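You operate a simulated robot arm through the tools that you are given. There is no shell and no other tool.

Carry out the task below with a simulated robot arm. There is one attempt and no reset: what you move stays moved.

Task
Clamp the tail block on the pad, dress its burrs smooth and unclamp it.
Fine: dressing block back on its mat. Set down upright: dressing block.
Where things are to end (x, y in the base frame): tail block within 20 mm of [490, -390].

Only the result counts: the job must be done as asked and must still hold three seconds after the hand-in. Knocking over, shifting, dropping, spilling or breaking anything else fails it.

Robot
A 7-joint arm with a two-finger parallel gripper, fixed in place. Base frame: the origin is at the foot of the arm, x ahead of it, y to its left, z up; the work surface is at about z = 850. Units: mm, degrees, N and s.
With the tool pointing down near the work surface it reaches from about 460 to 920 mm from the base axis. Its first joint turns from -115.0 to 115.0 degrees. Payload 3.91 kg.
Tool frame: the origin (TCP) lies between the finger pads and is the grasp point; the fingertips stand 30 mm ahead of it; z points along the fingers, y is the line along which they close. The gripper opens to 110 mm. The fingers are 20 mm wide and 10 mm thick; the gripper's body (48 by 112 mm) begins 55 mm behind the TCP.
Orientation is that of the tool frame in the base frame, as a unit quaternion [x, y, z, w]. With the fingers straight down and closing along the base's y, the tool's x points along the base's -x, its y along +y and its z along -z.

Tools
- The arm moves only by the tool servo_tool. Its argument "commands" is a list that holds one entry, the list of rows, each a list of 7 numbers: the gripper command, from -1 (shut) to 1 (fully open), values between in proportion, then the shift along the base's x, y, z in cm, then the turn, a rotation vector about the base's x, y, z in degrees. In form: [[[jaw, tx, ty, tz, ax, ay, az], ...]]. A call has 1 to 20 rows; each row shifts and turns the commanded pose from where the row before left it. A row lasts 0.2 s, in which the tool goes at most 50 mm and 8.6 degrees; a call with a longer step from one row to the next is refused whole, and so is a gripper value outside its range. A pose out of reach is approached as far as the arm can. The call stops where the force on the tool passes 80 N (or 10 N more than at its start, if that is more) or the arm is blocked; 0.2 s more then pass. Each finger travels about 153 mm/s and halts on what it meets, pressing with about 34 N; the grip force reading is that of the motor and also rises with nothing between the fingers. The clock runs only during rows and for 0.2 s after the last one: add rows that do not move to give the fingers time. It gives the time, the measured TCP pose, the force on the tool (base axes), the opening and the grip force at its end, in the units of the frame above (readings bear some noise), with the torque about the TCP (base axes, N m) and any sound that the robot's microphone picked up, and new pictures: "show" is both (left out), scene, wrist or none.
- Cameras (640 x 400 px; columns grow to the right, rows downward): "scene" is fixed at [49.1, -500.8, 1460.7]; the picture's right is [0.36, -0.93, 0.00], its down [-0.60, -0.23, -0.77] and it looks along [0.72, 0.28, -0.64] (base axes); focal length 319 px, centre (320, 200). "wrist" rides on the gripper at [72, 17, -103] in the tool frame; the picture's right is [-0.23, 0.97, 0.00], its down [-0.76, -0.18, -0.62] and it looks along [-0.61, -0.14, 0.78] (tool axes); focal length 222 px, centre (320, 200). There is no depth. A picture from a camera that has moved, and an enlarged one, comes with that camera's place and axes in the base frame and with its lens.
- lift_body(by): slides the trunk up (or, below 0, down) by that many mm; the arm rides with it, the base frame stays. It gives what a move gives, with no picture.
- enlarge(camera, box): a new picture of the part [left, top, right, bottom] of that camera's present view, enlarged. It takes no simulated time.
- hand_in(): hands the job in; it is judged then, once.

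Nothing tells you positions but the pictures and the camera data. Unless the task says otherwise, let go and move clear before handing in.

The tools are called after ">>>" as name(argument=value, ...) on one line, values as JSON. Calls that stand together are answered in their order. servo_tool: Moves the arm, as the interface text tells. Its arguments: {"type":"object","properties":{"commands":{"type":"array","items":{"type":"array","items":{"type":"array","items":{"type":"number"}}}},"show":{"type":"string","enum":["both","scene","wrist","none"]}},"required":["commands"]} The other tools are called the same way: lift_body (by) slides the trunk up or down; enlarge (camera, box) takes an enlarged picture of a part of a camera's view; hand_in () hands the job in.

At the start:

```text
time_s: 0.0
eef_pos: [633.4, -207.1, 1187.2]
tool_rot: [0.0, 1.0, -0.001, 0.0]
force: [0.7, -0.7, -0.3]
torque: [0.0, 0.01, 0.0]
gripper_width: 109.9
grasp_force: 0.0
trunk travel left (down, up): [-800.0, 190.0]
```

scene: 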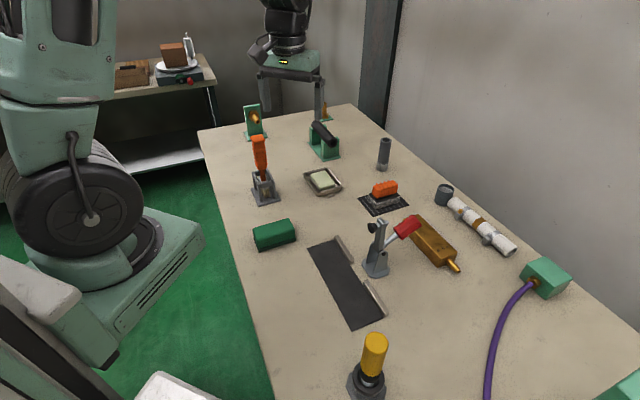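
wrist: 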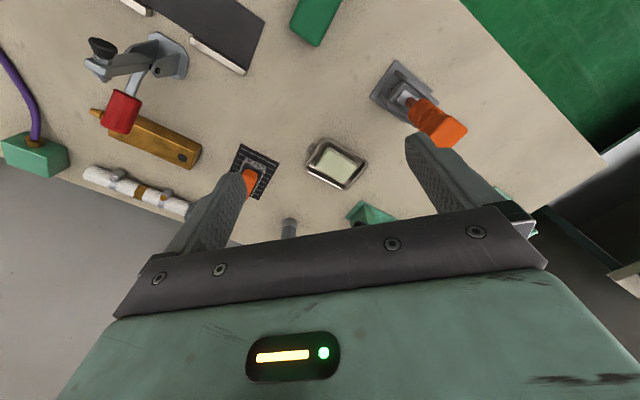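

I see a bench with several objects: a dark pad with end stops, a toggle clamp with a red handle, a green block, an orange-handled block on a mat, and others. I'll look closer before moving anything.

>>> enlarge(camera="scene", box=[290, 200, 480, 340])

>>> enlarge(camera="scene", box=[230, 90, 420, 220])

>>> enlarge(camera="wrist", box=[60, 0, 300, 220])

>>> enlarge(camera="wrist", box=[220, 0, 480, 220])

```text
2.86 times, centred on (385, 270) of scene
camera zoom: at [49.1, -500.8, 1460.7], right [0.36, -0.93, 0.0], down [-0.6, -0.23, -0.77], along [0.72, 0.28, -0.64], focal length 912 px, centre (134, 0)
```

zoom: 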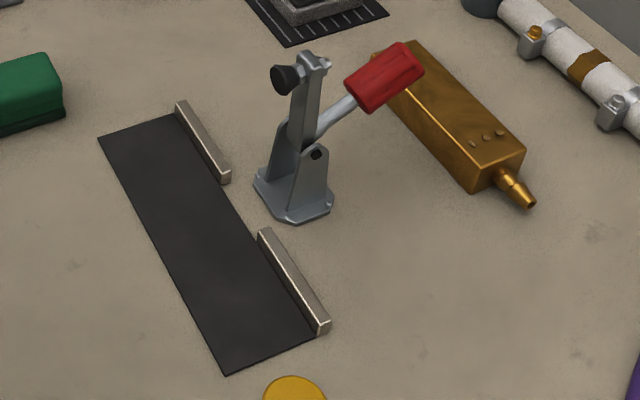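

```text
3.08 times, centred on (325, 155) of scene
camera zoom: at [49.1, -500.8, 1460.7], right [0.36, -0.93, 0.0], down [-0.6, -0.23, -0.77], along [0.72, 0.28, -0.64], focal length 983 px, centre (305, 338)
```

zoom: 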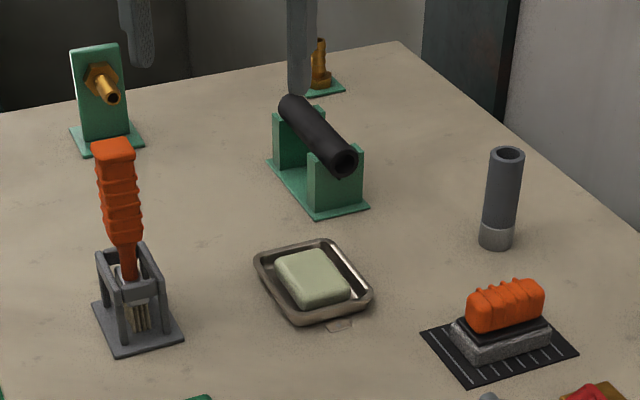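

```text
1.82 times, centred on (180, 110) of wrist
camera zoom: at [560.6, -189.6, 1290.4], right [0.23, 0.97, 0.0], down [0.76, -0.18, 0.62], along [0.61, -0.14, -0.78], focal length 404 px, centre (574, 364)
```

zoom: 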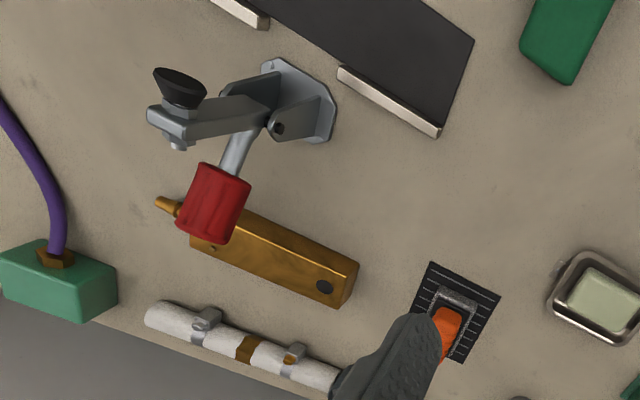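

```text
1.82 times, centred on (350, 110) of wrist
camera zoom: at [560.6, -189.6, 1290.4], right [0.23, 0.97, 0.0], down [0.76, -0.18, 0.62], along [0.61, -0.14, -0.78], focal length 404 px, centre (266, 364)
```

zoom: 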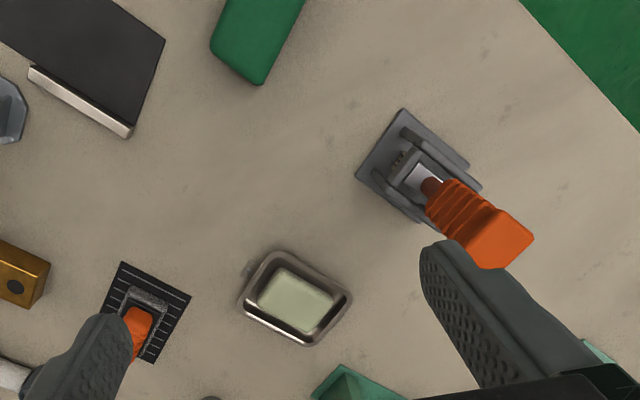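

The brass block with the nozzle tail looks like the tail block, lying near (680, -560). The pad runs at about 45° around (487, -387) with the clamp behind it, and the orange-handled dressing block is on its lined mat near (790, -415). I'll bring the wrist camera over the clamp and block, staying high, to see them better.

>>> servo_tool(commands=[[[1, -0.55, -4.55, -1.1, 0, 0, 7.5], [1, -0.55, -4.55, -1.1, 0, 0, 7.5], [1, -0.55, -4.55, -1.1, 0, 0, 7.5], [1, -0.55, -4.55, -1.1, 0, 0, 7.5], [1, -0.55, -4.55, -1.1, 0, 0, 7.5], [1, -0.55, -4.55, -1.1, 0, 0, 7.5], [1, 0, 0, 0, 0, 0, 0]]])

```text
time_s: 1.6
eef_pos: [600.7, -478.9, 1121.5]
tool_rot: [-0.382, 0.924, 0.0, -0.001]
force: [0.5, -0.5, -0.5]
torque: [-0.03, 0.02, 0.0]
gripper_width: 109.8
grasp_force: 0.1
trunk travel left (down, up): [-800.0, 190.0]
camera wrist: at [536.8, -517.9, 1225.3], right [-0.53, 0.85, 0.0], down [0.66, 0.41, 0.62], along [0.53, 0.33, -0.78], focal length 222 px, centre (320, 200)
```

scene: 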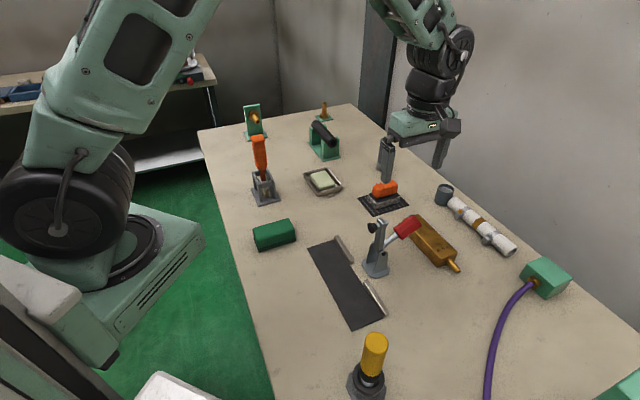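
wrist: 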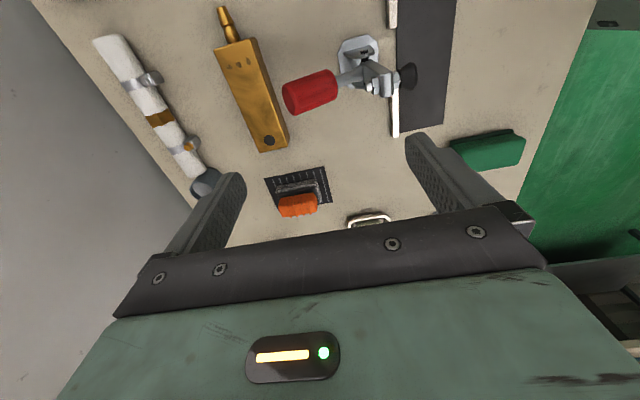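

>>> enlarge(camera="wrist", box=[200, 0, 340, 160])

>>> enlarge(camera="wrist", box=[280, 0, 460, 140])

>>> enlarge(camera="wrist", box=[250, 150, 350, 230])

>>> enlarge(camera="scene", box=[350, 200, 480, 290])

```text
2.50 times, centred on (270, 80) of wrist
camera zoom: at [536.8, -517.9, 1225.3], right [-0.53, 0.85, 0.0], down [0.66, 0.41, 0.62], along [0.53, 0.33, -0.78], focal length 555 px, centre (445, 500)
```

zoom: 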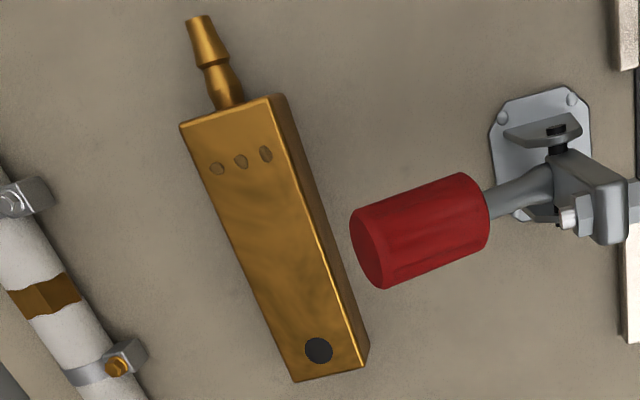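

```text
2.86 times, centred on (370, 70) of wrist
camera zoom: at [536.8, -517.9, 1225.3], right [-0.53, 0.85, 0.0], down [0.66, 0.41, 0.62], along [0.53, 0.33, -0.78], focal length 635 px, centre (177, 571)
```

zoom: 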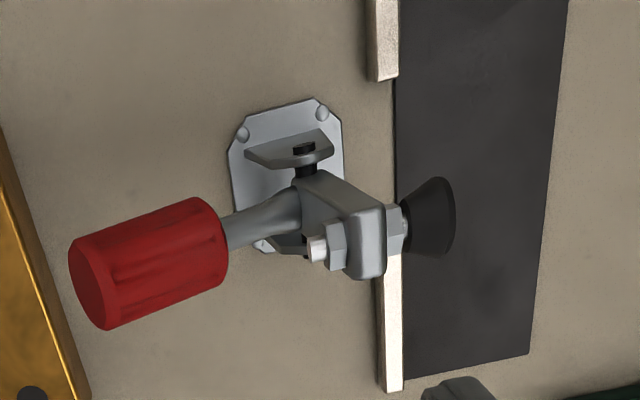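

```text
5.00 times, centred on (300, 190) of wrist
camera zoom: at [536.8, -517.9, 1225.3], right [-0.53, 0.85, 0.0], down [0.66, 0.41, 0.62], along [0.53, 0.33, -0.78], focal length 1111 px, centre (420, 250)
```

zoom: 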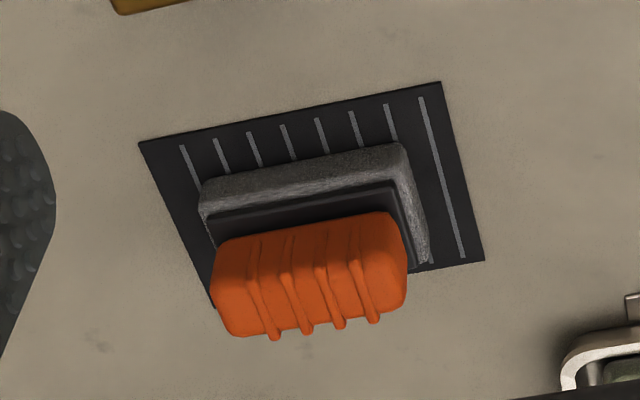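

```text
4.44 times, centred on (415, 245) of scene
camera zoom: at [49.1, -500.8, 1460.7], right [0.36, -0.93, 0.0], down [-0.6, -0.23, -0.77], along [0.72, 0.28, -0.64], focal length 1419 px, centre (-102, 0)
```

zoom: 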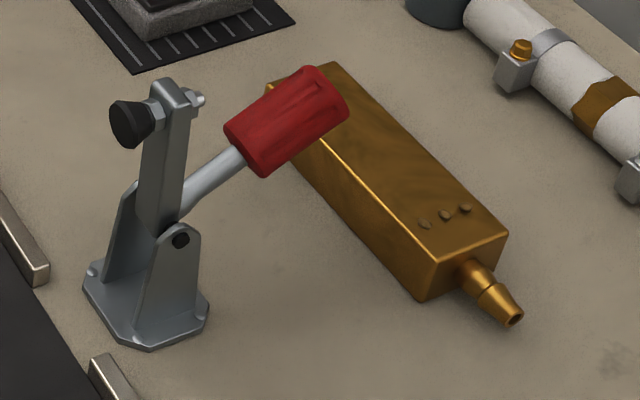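

I take the block as roughly 145×49×35 mm at 45°, with three burrs near the tail end, and the clamp as open with its arm upright. I'll move to the side of the clamp with the tool tilted a little to see its shape and the rails.

>>> servo_tool(commands=[[[1, -3.35, -1.85, 0, 0, 0, 0], [1, -3.35, -1.85, 0, 5.66, -5.66, 0], [1, -3.35, -1.85, 0, 5.66, -5.66, 0], [1, -3.35, -1.85, -2, 0, 0, 0], [1, 0, 0, -4.4, 0, 0, 0], [1, 0, 0, -4.4, 0, 0, 0], [1, 0, 0, -4.4, 0, 0, 0], [1, 0, 0, 0, 0, 0, 0]]], show="wrist")

```text
time_s: 3.4
eef_pos: [466.4, -552.5, 970.9]
tool_rot: [-0.378, 0.915, 0.053, 0.129]
force: [0.1, 0.7, -0.2]
torque: [0.03, 0.01, -0.01]
gripper_width: 110.1
grasp_force: 0.1
trunk travel left (down, up): [-800.0, 190.0]
camera wrist: at [384.3, -610.1, 1049.1], right [-0.53, 0.84, 0.06], down [0.52, 0.27, 0.81], along [0.67, 0.46, -0.58], focal length 222 px, centre (320, 200)
```

wrist: 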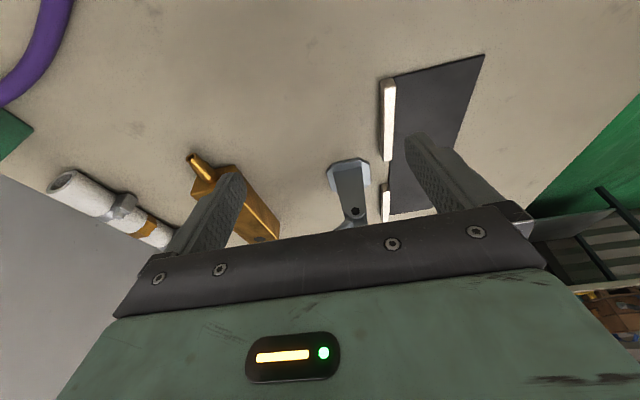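

The camera sits upside-down, so low views hide tall parts behind the hand. I'll enlarge the rails here for height and gap, then go pick up the block.

>>> enlarge(camera="wrist", box=[310, 40, 500, 230])

>>> enlarge(camera="scene", box=[300, 220, 400, 340])

```text
2.11 times, centred on (405, 135) of wrist
camera zoom: at [384.3, -610.1, 1049.1], right [-0.53, 0.84, 0.06], down [0.52, 0.27, 0.81], along [0.67, 0.46, -0.58], focal length 468 px, centre (141, 337)
```

zoom: 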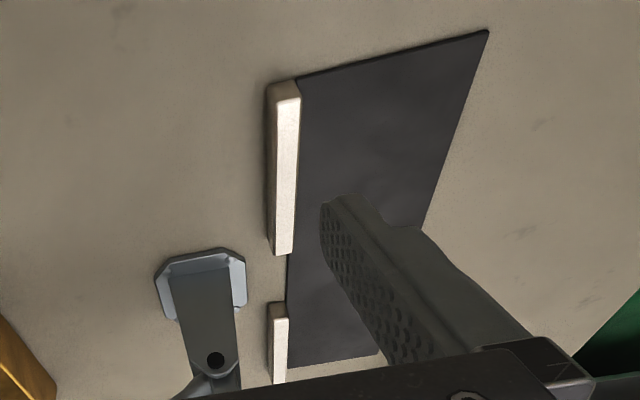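

```text
3.33 times, centred on (350, 280) of scene
camera zoom: at [49.1, -500.8, 1460.7], right [0.36, -0.93, 0.0], down [-0.6, -0.23, -0.77], along [0.72, 0.28, -0.64], focal length 1064 px, centre (220, -67)
```

zoom: 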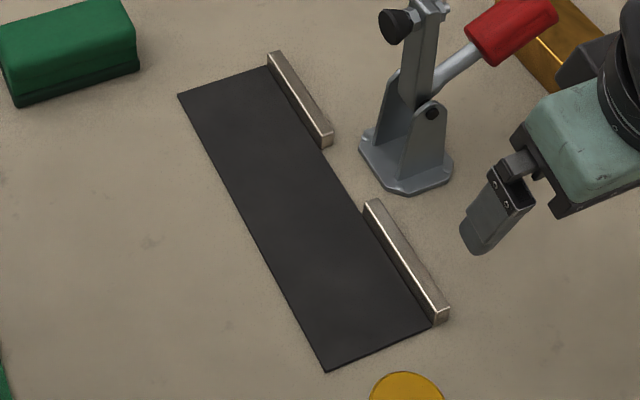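

Rails look about 12 mm high with a 59 mm gap centred on the target, and the clamp handle overhangs close to the block. I'll lean the tool 25° along the block so the gripper body clears the handle, then look at the block from right above.

>>> servo_tool(commands=[[[1, 0, 0, 4.9, -4.832, 4.832, 0], [1, 0, 0, 4.9, -4.832, 4.832, 0], [1, 0, 0, 4.9, -4.832, 4.832, 0], [1, 4.5, 0, 0, -4.832, 4.832, 0], [1, 4.5, 0, 0, -4.832, 4.832, 0], [1, 4.5, 0, 0, -4.832, 4.832, 0], [1, 3.25, 0, 0, 0, 0, 0], [1, 3.25, 0, 0, 0, 0, 0], [1, 0, 0, -4, 0, 0, 0], [1, 0, 0, 0, 0, 0, 0]]])

```text
time_s: 5.6
eef_pos: [666.4, -554.8, 1077.0]
tool_rot: [-0.374, 0.902, -0.084, -0.2]
force: [0.4, 0.3, 0.4]
torque: [0.03, 0.0, -0.02]
gripper_width: 110.0
grasp_force: 0.1
trunk travel left (down, up): [-800.0, 190.0]
camera wrist: at [638.3, -557.5, 1200.5], right [-0.54, 0.83, -0.1], down [0.8, 0.55, 0.24], along [0.26, 0.05, -0.96], focal length 222 px, centre (320, 200)
```

scene: 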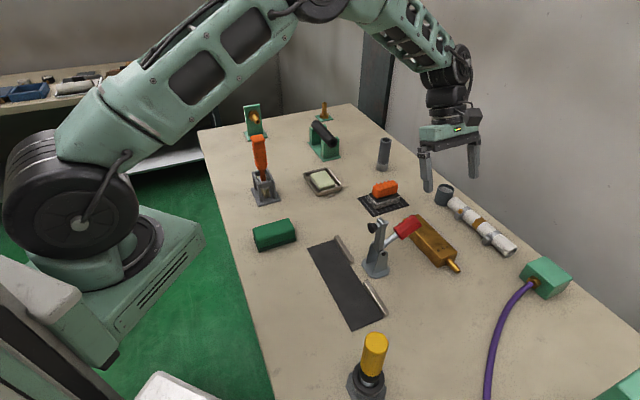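
wrist: 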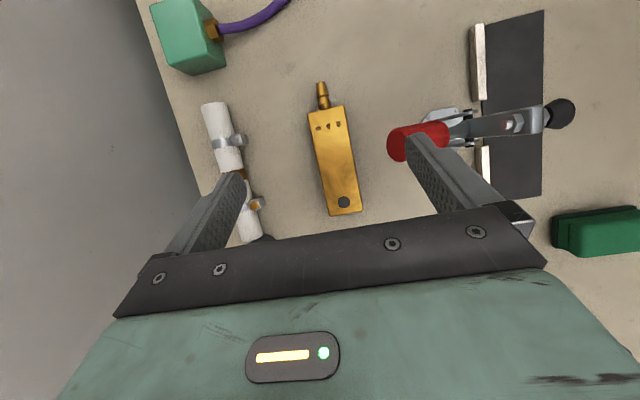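

>>> enlarge(camera="wrist", box=[270, 60, 430, 220])

>>> enlarge(camera="wrist", box=[380, 0, 580, 220])

```text
2.50 times, centred on (350, 140) of wrist
camera zoom: at [638.3, -557.5, 1200.5], right [-0.54, 0.83, -0.1], down [0.8, 0.55, 0.24], along [0.26, 0.05, -0.96], focal length 555 px, centre (245, 350)
```

zoom: 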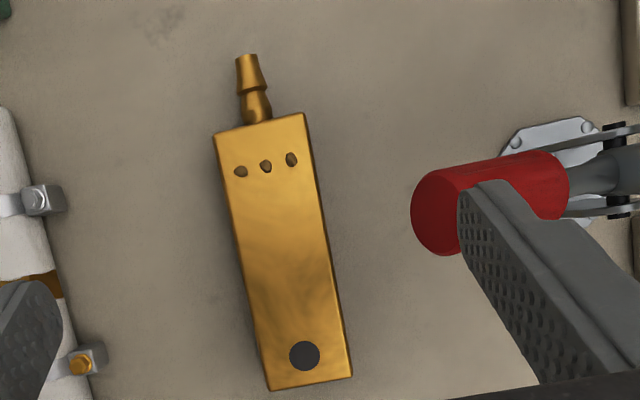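

```text
1.82 times, centred on (480, 110) of wrist
camera zoom: at [638.3, -557.5, 1200.5], right [-0.54, 0.83, -0.1], down [0.8, 0.55, 0.24], along [0.26, 0.05, -0.96], focal length 404 px, centre (29, 364)
```

zoom: 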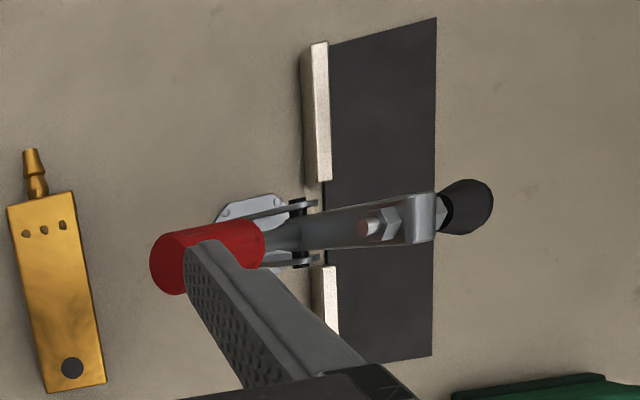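

The block's centre comes out at about (666, -548), top at z≈885, long axis at 45.5°. I'll narrow the jaws to about 68 mm and descend over it, stopping to check before closing.

>>> servo_tool(commands=[[[0.236, 0.36, 1.0, 0, 0, 0, 0], [0.236, 0, 0, 0, 0, 0, 0], [0.236, 0, 0, -4, 0, 0, 0], [0.236, 0, 0, -4, 0, 0, 0], [0.236, 0, 0, -4, 0, 0, 0], [0.236, 0, 0, -3, 0, 0, 0], [0.236, 0, 0, 0, 0, 0, 0]]])

```text
time_s: 7.2
eef_pos: [667.9, -543.1, 924.0]
tool_rot: [-0.374, 0.902, -0.084, -0.2]
force: [0.0, -0.1, 0.2]
torque: [-0.02, -0.02, 0.0]
gripper_width: 68.1
grasp_force: 0.1
trunk travel left (down, up): [-800.0, 190.0]
camera wrist: at [639.2, -546.8, 1049.0], right [-0.54, 0.83, -0.1], down [0.8, 0.55, 0.24], along [0.26, 0.05, -0.96], focal length 222 px, centre (320, 200)
```

scene: 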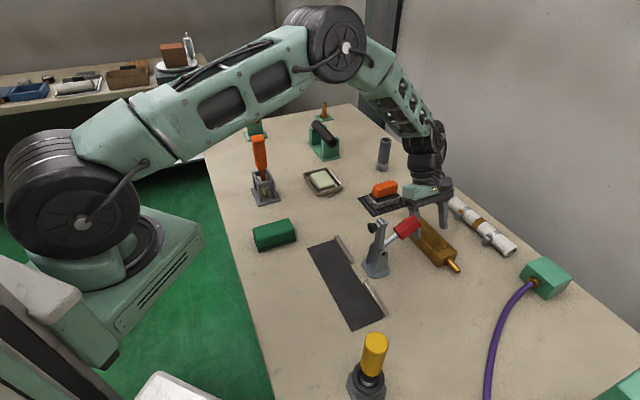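
wrist: 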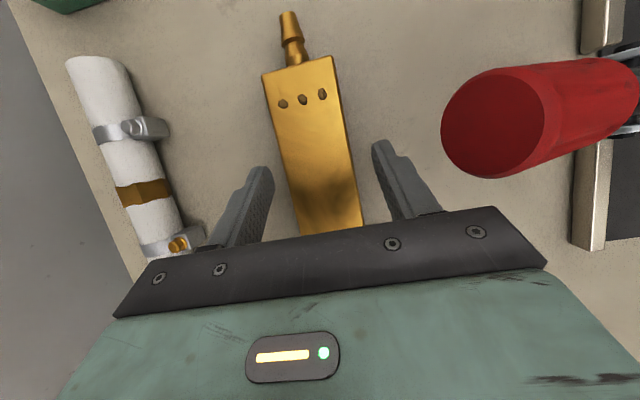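

The block is well centred between the fingers and the red handle is clear. I'll go down the last 38 mm and close.

>>> servo_tool(commands=[[[0.236, 0.1, -0.1, -2, 0, 0, 0], [0.236, 0, 0, -1.7, 0, 0, 0], [0.236, 0, 0, 0, 0, 0, 0], [-1, 0, 0, 0, 0, 0, 0], [-1, 0, 0, 0, 0, 0, 0], [-1, 0, 0, 0, 0, 0, 0]]])

```text
time_s: 8.6
eef_pos: [670.6, -544.5, 887.7]
tool_rot: [-0.374, 0.902, -0.084, -0.2]
force: [3.0, -1.4, 0.1]
torque: [0.12, -0.05, -0.01]
gripper_width: 51.7
grasp_force: 34.1
trunk travel left (down, up): [-800.0, 190.0]
camera wrist: at [642.4, -547.4, 1012.7], right [-0.54, 0.83, -0.1], down [0.8, 0.55, 0.24], along [0.26, 0.05, -0.96], focal length 222 px, centre (320, 200)
```

scene: 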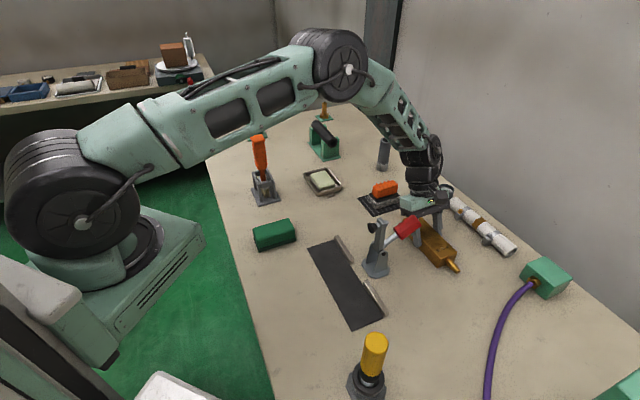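
wrist: 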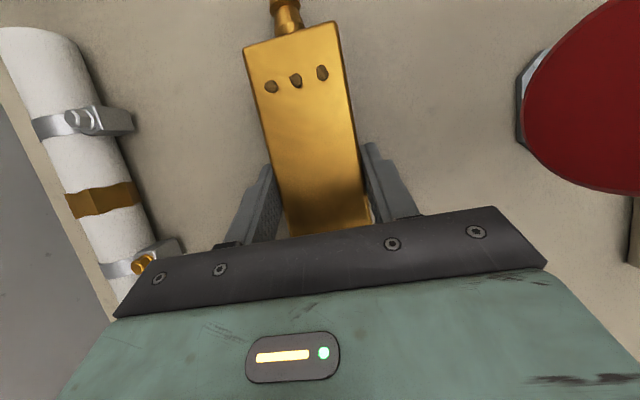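

Gripped at 51.7 mm. I'll lift slightly and check the block stays level in the grip.

>>> servo_tool(commands=[[[-1, 0, 0, 1, 0, 0, 0], [-1, 0, 0, 2, 0, 0, 0], [-1, 0, 0, 2, 0, 0, 0], [-1, 0, 0, 0, 0, 0, 0], [-1, 0, 0, 0, 0, 0, 0]]])

>>> enlarge(camera="scene", box=[350, 170, 500, 290])

```text
time_s: 9.8
eef_pos: [671.6, -542.8, 937.1]
tool_rot: [-0.374, 0.902, -0.083, -0.199]
force: [-0.4, -0.5, -6.4]
torque: [0.02, -0.05, 0.02]
gripper_width: 51.9
grasp_force: 34.1
trunk travel left (down, up): [-800.0, 190.0]
camera wrist: at [643.2, -546.8, 1062.2], right [-0.54, 0.83, -0.1], down [0.8, 0.55, 0.24], along [0.26, 0.06, -0.97], focal length 222 px, centre (320, 200)
```

scene: 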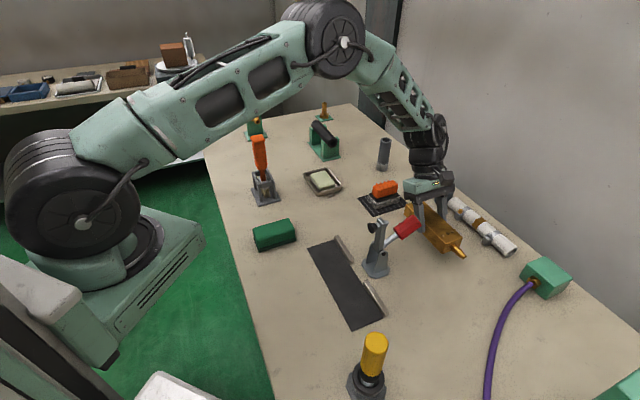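
wrist: 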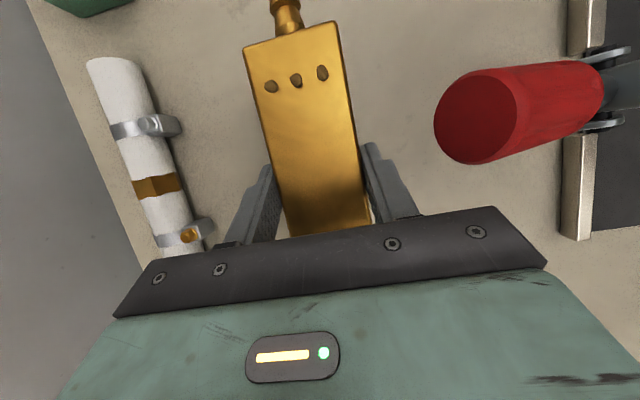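

```text
3.33 times, centred on (425, 230) of scene
camera zoom: at [49.1, -500.8, 1460.7], right [0.36, -0.93, 0.0], down [-0.6, -0.23, -0.77], along [0.72, 0.28, -0.64], focal length 1064 px, centre (-30, 100)
```

zoom: 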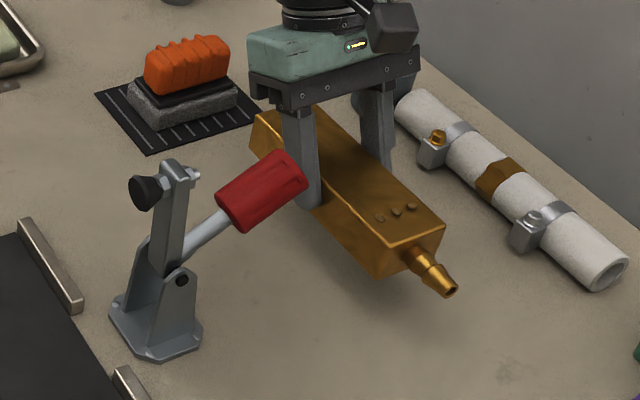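

The block holds level and weighs only about 0.65 kg. I'll raise it well above the clamp and carry it over to the pad, stopping high to check.

>>> servo_tool(commands=[[[-1, 0, 0, 4.5, 0, 0, 0], [-1, 0, 0, 4.5, 0, 0, 0], [-1, 0, 0, 4.5, 0, 0, 0], [-1, 0, 0, 4.5, 0, 0, 0], [-1, 0, 0, 0, 0, 0, 0], [-1, -2.975, 2.742, 0, 0, 0, 0], [-1, -2.975, 2.742, 0, 0, 0, 0], [-1, -2.975, 2.742, 0, 0, 0, 0], [-1, -2.975, 2.742, 0, 0, 0, 0], [-1, -2.975, 2.742, 0, 0, 0, 0], [-1, -2.975, 2.742, 0, 0, 0, 0], [-1, 0, 0, 0, 0, 0, 0], [-1, 0, 0, 0, 0, 0, 0]]])

```text
time_s: 12.6
eef_pos: [490.7, -380.0, 1119.0]
tool_rot: [-0.374, 0.902, -0.084, -0.2]
force: [0.0, -0.3, -6.5]
torque: [0.04, -0.03, 0.0]
gripper_width: 51.9
grasp_force: 33.7
trunk travel left (down, up): [-800.0, 190.0]
camera wrist: at [463.0, -383.6, 1244.2], right [-0.54, 0.83, -0.1], down [0.8, 0.55, 0.24], along [0.26, 0.05, -0.96], focal length 222 px, centre (320, 200)
```

scene: 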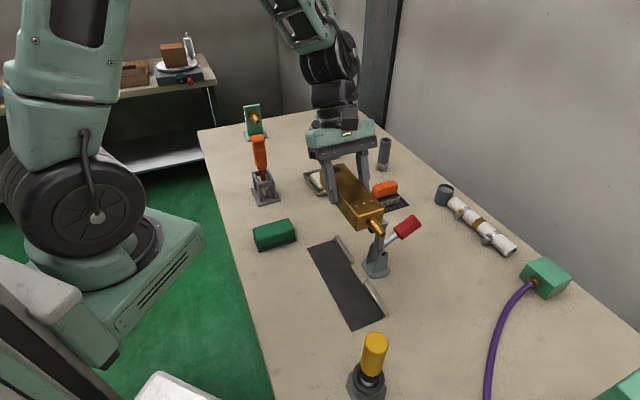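
wrist: 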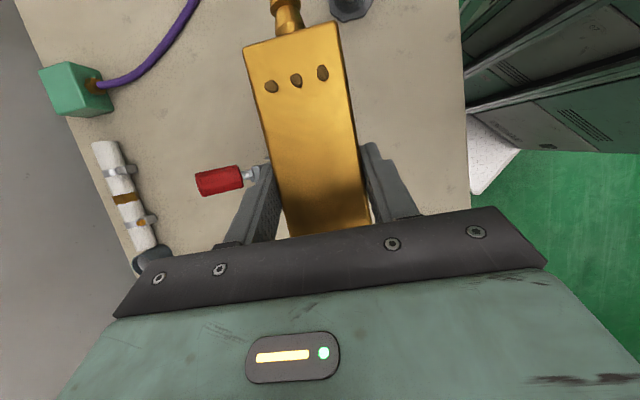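

The block is above the pad and well clear of the clamp. I'll lower it part way and check the clearance to the plunger.

>>> servo_tool(commands=[[[-1, 0, 0, -4.5, 0, 0, 0], [-1, 0, 0, -4.5, 0, 0, 0], [-1, 0, 0, -4.5, 0, 0, 0], [-1, 0, 0, -4.5, 0, 0, 0], [-1, 0, 0, 0, 0, 0, 0]]])

>>> enlarge(camera="scene", box=[290, 170, 450, 340])

```text
time_s: 13.8
eef_pos: [493.4, -381.2, 935.4]
tool_rot: [-0.374, 0.902, -0.083, -0.199]
force: [3.2, 3.6, -6.0]
torque: [-0.17, 0.14, 0.27]
gripper_width: 51.9
grasp_force: 34.3
trunk travel left (down, up): [-800.0, 190.0]
camera wrist: at [464.8, -383.6, 1060.6], right [-0.54, 0.83, -0.1], down [0.8, 0.55, 0.24], along [0.26, 0.06, -0.96], focal length 222 px, centre (320, 200)
```

scene: 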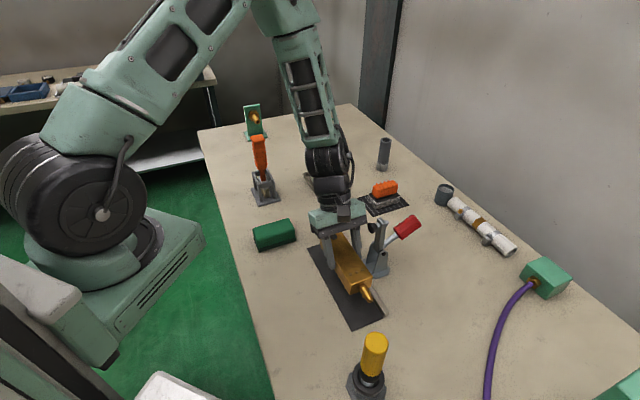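
wrist: 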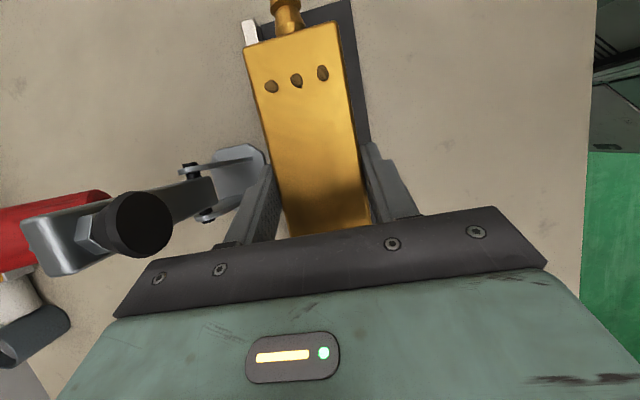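

```text
2.35 times, centred on (370, 255) of scene
camera zoom: at [49.1, -500.8, 1460.7], right [0.36, -0.93, 0.0], down [-0.6, -0.23, -0.77], along [0.72, 0.28, -0.64], focal length 751 px, centre (202, 71)
```

zoom: 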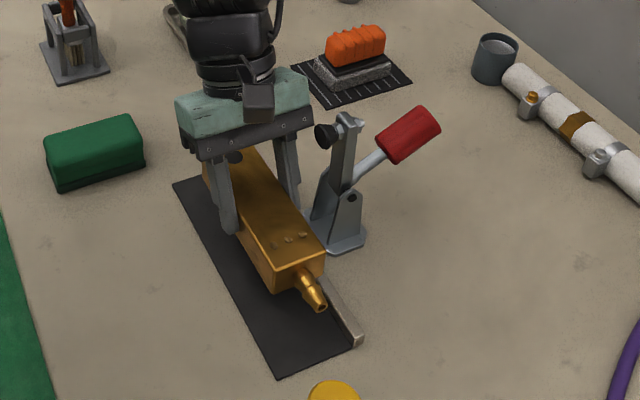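

There's a small sideways force and twist, which fits the gripper body just touching the plunger. I'll back up, shift about 14 mm away from the clamp, and try again; the block can be nudged back afterwards.

>>> servo_tool(commands=[[[-1, 0, 0, 3, 0, 0, 0], [-1, 0, 0, 3, 0, 0, 0], [-1, 0, 0, 0, 0, 0, 0], [-1, -1.0, 1.0, 0, 0, 0, 0], [-1, 0, 0, 0, 0, 0, 0], [-1, 0, 0, 0, 0, 0, 0]]])

>>> enlarge(camera="scene", box=[290, 170, 450, 340])

```text
time_s: 15.2
eef_pos: [483.3, -370.0, 996.7]
tool_rot: [-0.374, 0.902, -0.084, -0.2]
force: [-0.9, 0.2, -5.5]
torque: [0.02, -0.09, -0.01]
gripper_width: 51.9
grasp_force: 34.1
trunk travel left (down, up): [-800.0, 190.0]
camera wrist: at [454.7, -373.2, 1121.8], right [-0.54, 0.83, -0.1], down [0.8, 0.55, 0.24], along [0.26, 0.05, -0.96], focal length 222 px, centre (320, 200)
```

scene: 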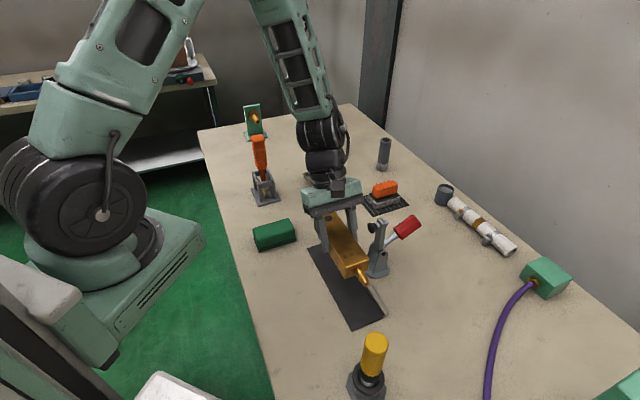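
wrist: 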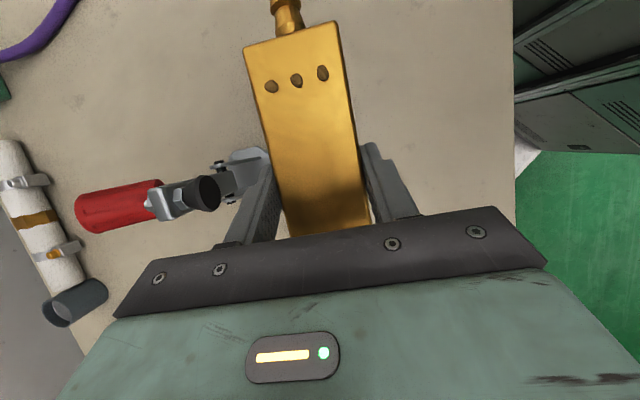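

```text
2.35 times, centred on (370, 255) of scene
camera zoom: at [49.1, -500.8, 1460.7], right [0.36, -0.93, 0.0], down [-0.6, -0.23, -0.77], along [0.72, 0.28, -0.64], focal length 751 px, centre (202, 71)
```

zoom: 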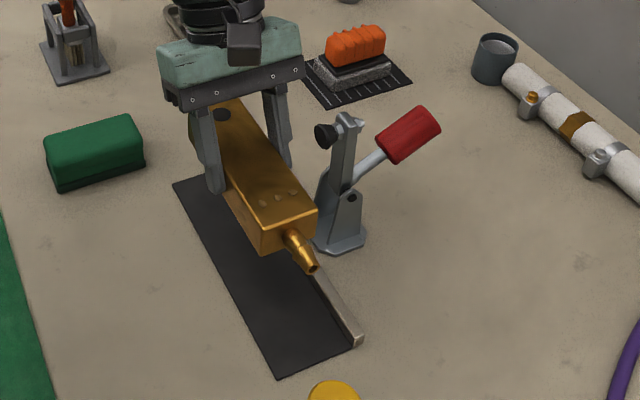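

The contact is gone and the clamp looks unchanged. I'll descend again at the shifted position, watching the force.

>>> servo_tool(commands=[[[-1, 0, 0, -4, 0, 0, 0], [-1, 0, 0, -4, 0, 0, 0], [-1, 0, 0, -1, 0, 0, 0], [-1, 0, 0, 0, 0, 0, 0], [-1, 0, 0, 0, 0, 0, 0]]])

>>> enlarge(camera="scene", box=[290, 170, 450, 340])

```text
time_s: 16.4
eef_pos: [483.7, -368.9, 909.1]
tool_rot: [-0.374, 0.902, -0.084, -0.199]
force: [-0.3, 0.4, -6.2]
torque: [0.05, -0.05, 0.01]
gripper_width: 52.0
grasp_force: 34.0
trunk travel left (down, up): [-800.0, 190.0]
camera wrist: at [455.9, -372.9, 1033.7], right [-0.54, 0.83, -0.1], down [0.8, 0.55, 0.24], along [0.26, 0.05, -0.96], focal length 222 px, centre (320, 200)
```

scene: 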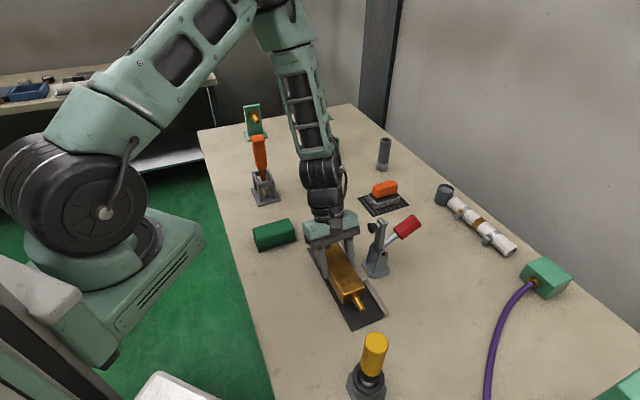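
wrist: 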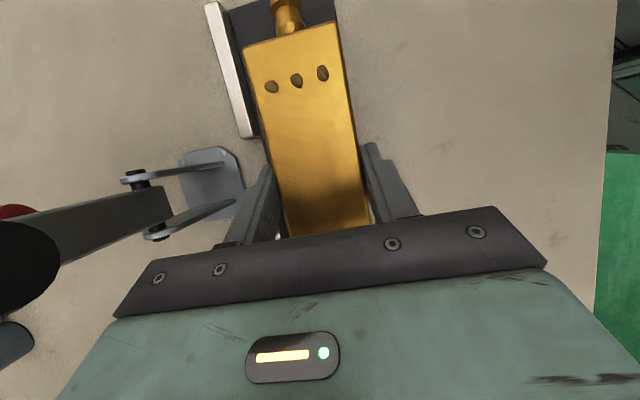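

```text
2.35 times, centred on (370, 255) of scene
camera zoom: at [49.1, -500.8, 1460.7], right [0.36, -0.93, 0.0], down [-0.6, -0.23, -0.77], along [0.72, 0.28, -0.64], focal length 751 px, centre (202, 71)
```

zoom: 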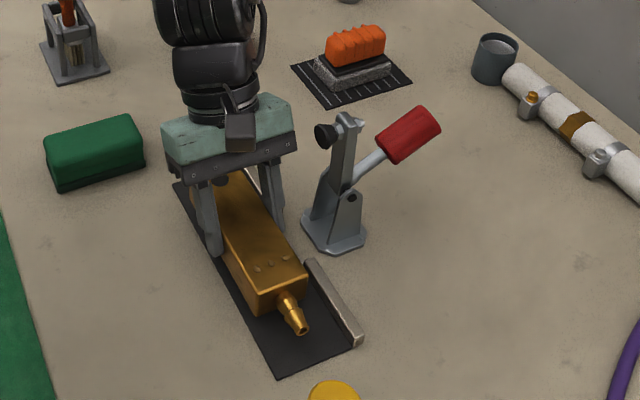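

Clear this time. I'll set the block down gently on the pad until I feel contact.

>>> servo_tool(commands=[[[-1, 0, 0, -0.8, 0, 0, 0], [-1, 0, 0, -0.5, 0, 0, 0], [-1, 0, 0, -0.3, 0, 0, 0], [-1, 0, 0, 0, 0, 0, 0]]], show="none")

```text
time_s: 17.4
eef_pos: [482.9, -370.9, 893.0]
tool_rot: [-0.374, 0.902, -0.083, -0.199]
force: [-0.6, -0.3, -5.9]
torque: [0.04, -0.03, 0.01]
gripper_width: 51.8
grasp_force: 33.9
trunk travel left (down, up): [-800.0, 190.0]
```

>>> servo_tool(commands=[[[-1, 0, 0, -0.15, 0, 0, 0], [-1, 0, 0, -0.15, 0, 0, 0], [-1, 0, 0, 0, 0, 0, 0]]], show="none")

```text
time_s: 18.2
eef_pos: [482.7, -371.3, 891.5]
tool_rot: [-0.375, 0.901, -0.085, -0.2]
force: [3.1, 3.4, 20.3]
torque: [0.55, -0.05, 0.21]
gripper_width: 51.7
grasp_force: 34.8
trunk travel left (down, up): [-800.0, 190.0]
```

Contact at the pad. I'll release and go straight up.

>>> servo_tool(commands=[[[-1, 0, 0, 0.1, 0, 0, 0], [0.25, 0, 0, 0, 0, 0, 0], [0.25, 0, 0, 0, 0, 0, 0], [0.25, 0, 0, 2, 0, 0, 0], [0.25, 0, 0, 4, 0, 0, 0], [0.25, 0, 0, 4, 0, 0, 0], [0.25, 0, 0, 4.5, 0, 0, 0], [0.25, 0, 0, 4.5, 0, 0, 0], [0.25, 0, 0, 0, 0, 0, 0]]])

>>> enlarge(camera="wrist", box=[200, 0, 440, 220])

>>> enlarge(camera="scene", box=[290, 200, 450, 340])

```text
time_s: 20.2
eef_pos: [483.3, -370.7, 1078.7]
tool_rot: [-0.374, 0.902, -0.084, -0.2]
force: [0.7, 0.2, -0.5]
torque: [0.02, -0.03, 0.02]
gripper_width: 68.8
grasp_force: 0.0
trunk travel left (down, up): [-800.0, 190.0]
camera wrist: at [454.8, -373.2, 1204.7], right [-0.54, 0.83, -0.1], down [0.8, 0.55, 0.24], along [0.26, 0.06, -0.96], focal length 222 px, centre (320, 200)
```

scene: 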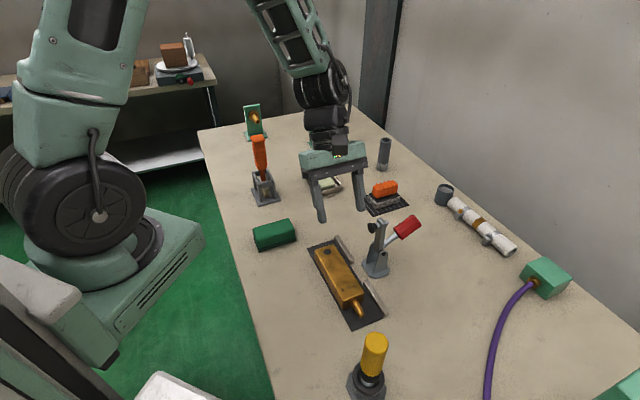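
wrist: 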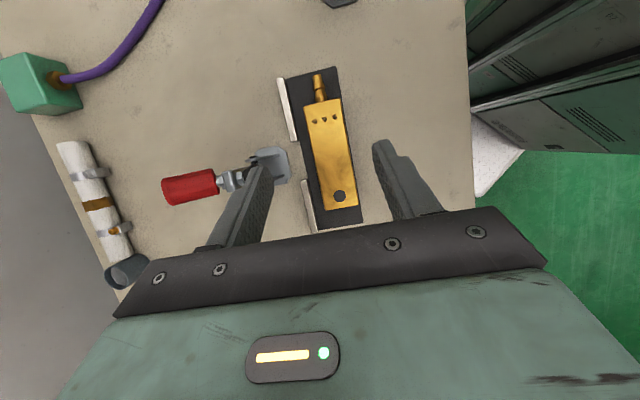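

```text
1.82 times, centred on (320, 110) of wrist
camera zoom: at [454.8, -373.2, 1204.7], right [-0.54, 0.83, -0.1], down [0.8, 0.55, 0.24], along [0.26, 0.06, -0.96], focal length 404 px, centre (320, 364)
```

zoom: 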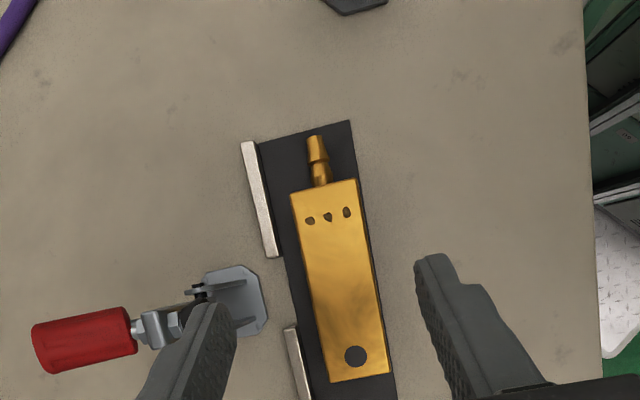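

```text
2.86 times, centred on (370, 270) of scene
camera zoom: at [49.1, -500.8, 1460.7], right [0.36, -0.93, 0.0], down [-0.6, -0.23, -0.77], along [0.72, 0.28, -0.64], focal length 912 px, centre (177, 0)
```

zoom: 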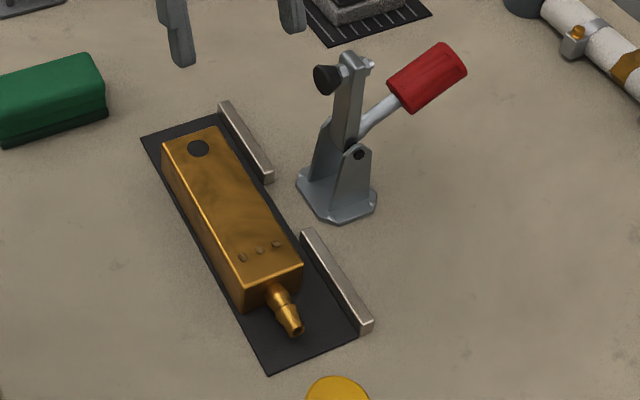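

The block sits at about (479, -373), aligned with the pad but roughly 20 mm off towards the open side. I'll straighten the tool, close the fingers, and nudge the block towards the rails from the near side.

>>> servo_tool(commands=[[[-1, -1.45, 1.19, 0, 5.893, -5.893, 0], [-1, -1.45, 1.19, 0, 5.893, -5.893, 0], [-1, -1.45, 1.19, 0, 5.893, -5.893, 0], [-1, 0, 0, -4.5, 0, 0, 0], [-1, 0, 0, -4.5, 0, 0, 0], [-1, 0, 0, -4.5, 0, 0, 0], [-1, 0, 0, -4.5, 0, 0, 0], [-1, 0, 0, -0.8, 0, 0, 0], [-1, 0, 0, 0, 0, 0, 0]]])

>>> enlarge(camera="scene", box=[290, 200, 450, 340])

```text
time_s: 22.2
eef_pos: [439.1, -333.7, 891.9]
tool_rot: [-0.383, 0.924, 0.0, 0.0]
force: [0.0, -1.2, -0.2]
torque: [0.01, -0.05, 0.01]
gripper_width: 0.1
grasp_force: 34.7
trunk travel left (down, up): [-800.0, 190.0]
camera wrist: at [375.3, -373.3, 996.2], right [-0.53, 0.85, 0.0], down [0.66, 0.41, 0.62], along [0.53, 0.33, -0.78], focal length 222 px, centre (320, 200)
```

scene: 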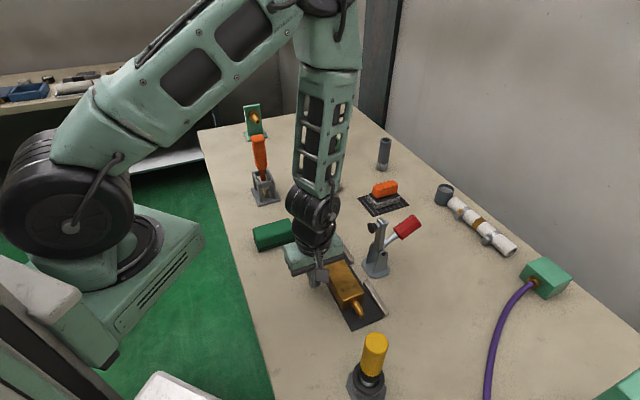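
wrist: 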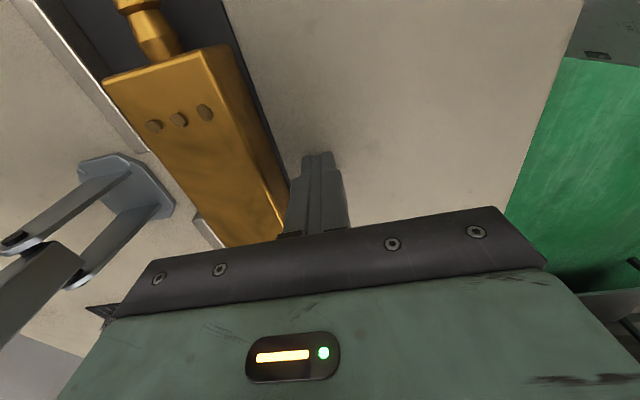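

```text
2.86 times, centred on (370, 270) of scene
camera zoom: at [49.1, -500.8, 1460.7], right [0.36, -0.93, 0.0], down [-0.6, -0.23, -0.77], along [0.72, 0.28, -0.64], focal length 912 px, centre (177, 0)
```

zoom: 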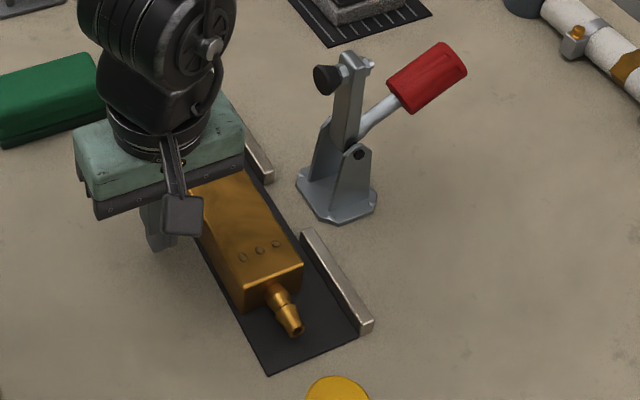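

Fingers are closed on the near side of the block at its middle. I'll push slowly about 38 mm towards the rails.

>>> servo_tool(commands=[[[-1, 0.5, -0.5, 0, 0, 0, 0], [-1, 0.5, -0.5, 0, 0, 0, 0], [-1, 0.5, -0.5, 0, 0, 0, 0], [-1, 0.4, -0.4, 0, 0, 0, 0], [-1, 0.4, -0.4, 0, 0, 0, 0], [-1, 0.4, -0.4, 0, 0, 0, 0], [-1, 0, 0, 0, 0, 0, 0]]])

>>> enlarge(camera="scene", box=[290, 200, 450, 340])

```text
time_s: 23.8
eef_pos: [466.7, -362.4, 893.3]
tool_rot: [-0.383, 0.924, -0.001, 0.001]
force: [-1.9, 1.4, -1.6]
torque: [0.04, 0.01, -0.04]
gripper_width: 0.0
grasp_force: 34.0
trunk travel left (down, up): [-800.0, 190.0]
camera wrist: at [402.2, -401.0, 996.7], right [-0.53, 0.85, 0.0], down [0.66, 0.41, 0.62], along [0.53, 0.33, -0.78], focal length 222 px, centre (320, 200)
```

scene: 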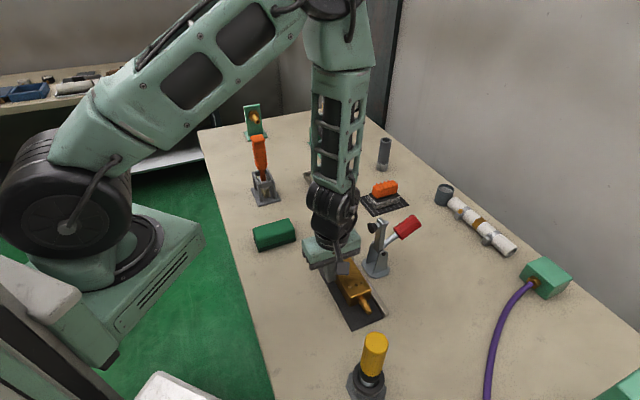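
wrist: 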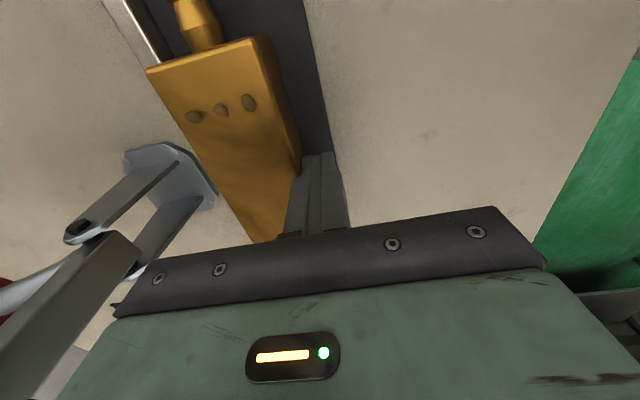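

```text
2.86 times, centred on (370, 270) of scene
camera zoom: at [49.1, -500.8, 1460.7], right [0.36, -0.93, 0.0], down [-0.6, -0.23, -0.77], along [0.72, 0.28, -0.64], focal length 912 px, centre (177, 0)
```

zoom: 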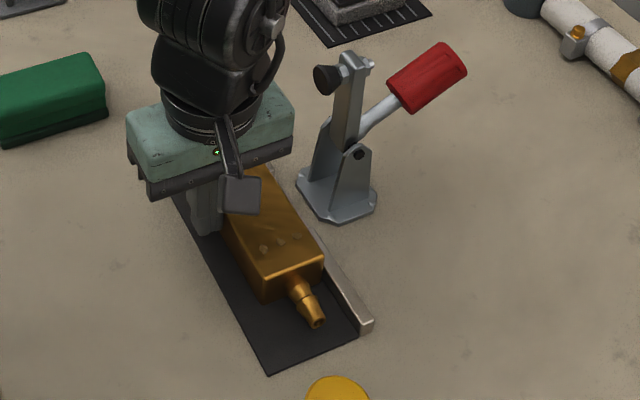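

The block is now at about (490, -390) with its far side close to the rails. I'll back off, rise, turn the tool 90° so the fingers close along the clamp's pivot axis, and hover above the red handle.

>>> servo_tool(commands=[[[-1, -0.5, 0.5, 0, 0, 0, 0], [-1, -0.56, 0.56, 0, 0, 0, 0], [-1, 0, 0, 4.9, 0, 0, 0], [-1, 0, 0, 4.9, 0, 0, 0], [-1, 0, 0, 4.9, 0, 0, 0], [-1, 0, 0, 4.9, 0, 0, 0], [-1, 0, 0, 0, 0, 0, 0]]])

>>> servo_tool(commands=[[[0.2, 1.26, -1.352, 0, 0, 0, -8.182], [0.2, 1.26, -1.352, 0, 0, 0, -8.182], [0.2, 1.26, -1.352, 0, 0, 0, -8.182], [0.2, 1.26, -1.352, 0, 0, 0, -8.182], [0.2, 1.26, -1.352, 0, 0, 0, -8.182], [0.2, 1.26, -1.352, 0, 0, 0, -8.182], [0.2, 1.26, -1.352, 0, 0, 0, -8.182], [0.2, 1.26, -1.352, 0, 0, 0, -8.182], [0.2, 1.26, -1.352, 0, 0, 0, -8.182], [0.2, 1.26, -1.352, 0, 0, 0, -8.182], [0.2, 1.26, -1.352, 0, 0, 0, -8.182], [0.2, 0, 0, 0, 0, 0, 0]]])

```text
time_s: 25.4
eef_pos: [454.7, -352.5, 1088.9]
tool_rot: [-0.383, 0.924, 0.0, 0.0]
force: [0.0, -1.4, -0.2]
torque: [0.04, -0.03, 0.0]
gripper_width: 0.1
grasp_force: 33.9
trunk travel left (down, up): [-800.0, 190.0]
camera wrist: at [391.1, -391.7, 1191.7], right [-0.53, 0.85, 0.0], down [0.66, 0.41, 0.62], along [0.53, 0.33, -0.78], focal length 222 px, centre (320, 200)
```

scene: 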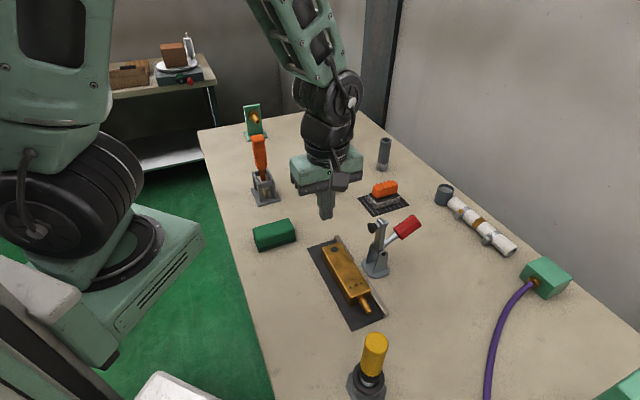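
wrist: 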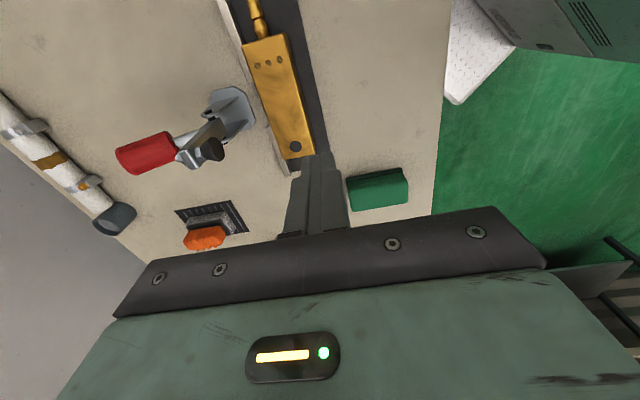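

```text
time_s: 28.0
eef_pos: [594.2, -500.2, 1087.7]
tool_rot: [0.384, 0.923, 0.0, -0.001]
force: [0.0, -0.2, 0.4]
torque: [-0.06, 0.02, -0.03]
gripper_width: 66.0
grasp_force: 0.1
trunk travel left (down, up): [-800.0, 190.0]
camera wrist: at [554.5, -436.5, 1192.0], right [0.85, 0.53, 0.0], down [0.41, -0.66, 0.62], along [0.33, -0.53, -0.78], focal length 222 px, centre (320, 200)
```

scene: 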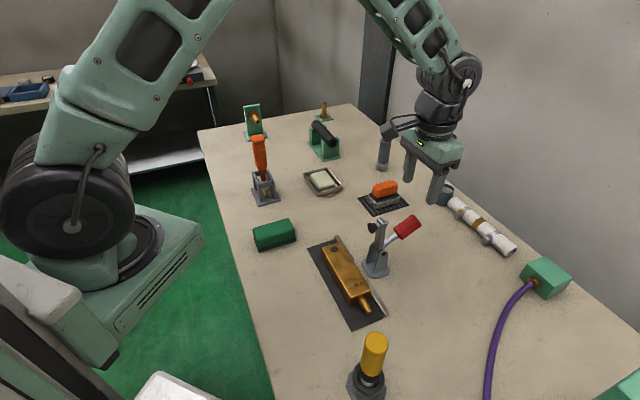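
wrist: 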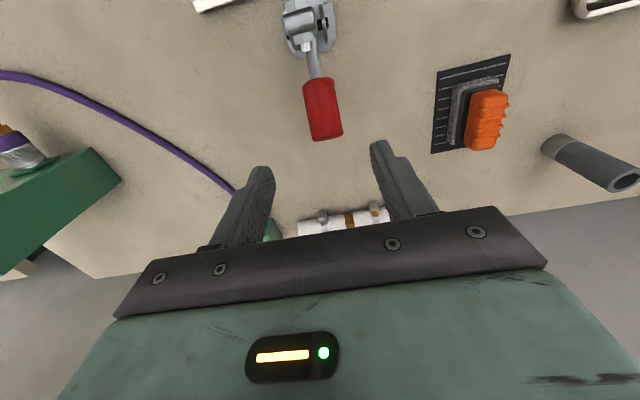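

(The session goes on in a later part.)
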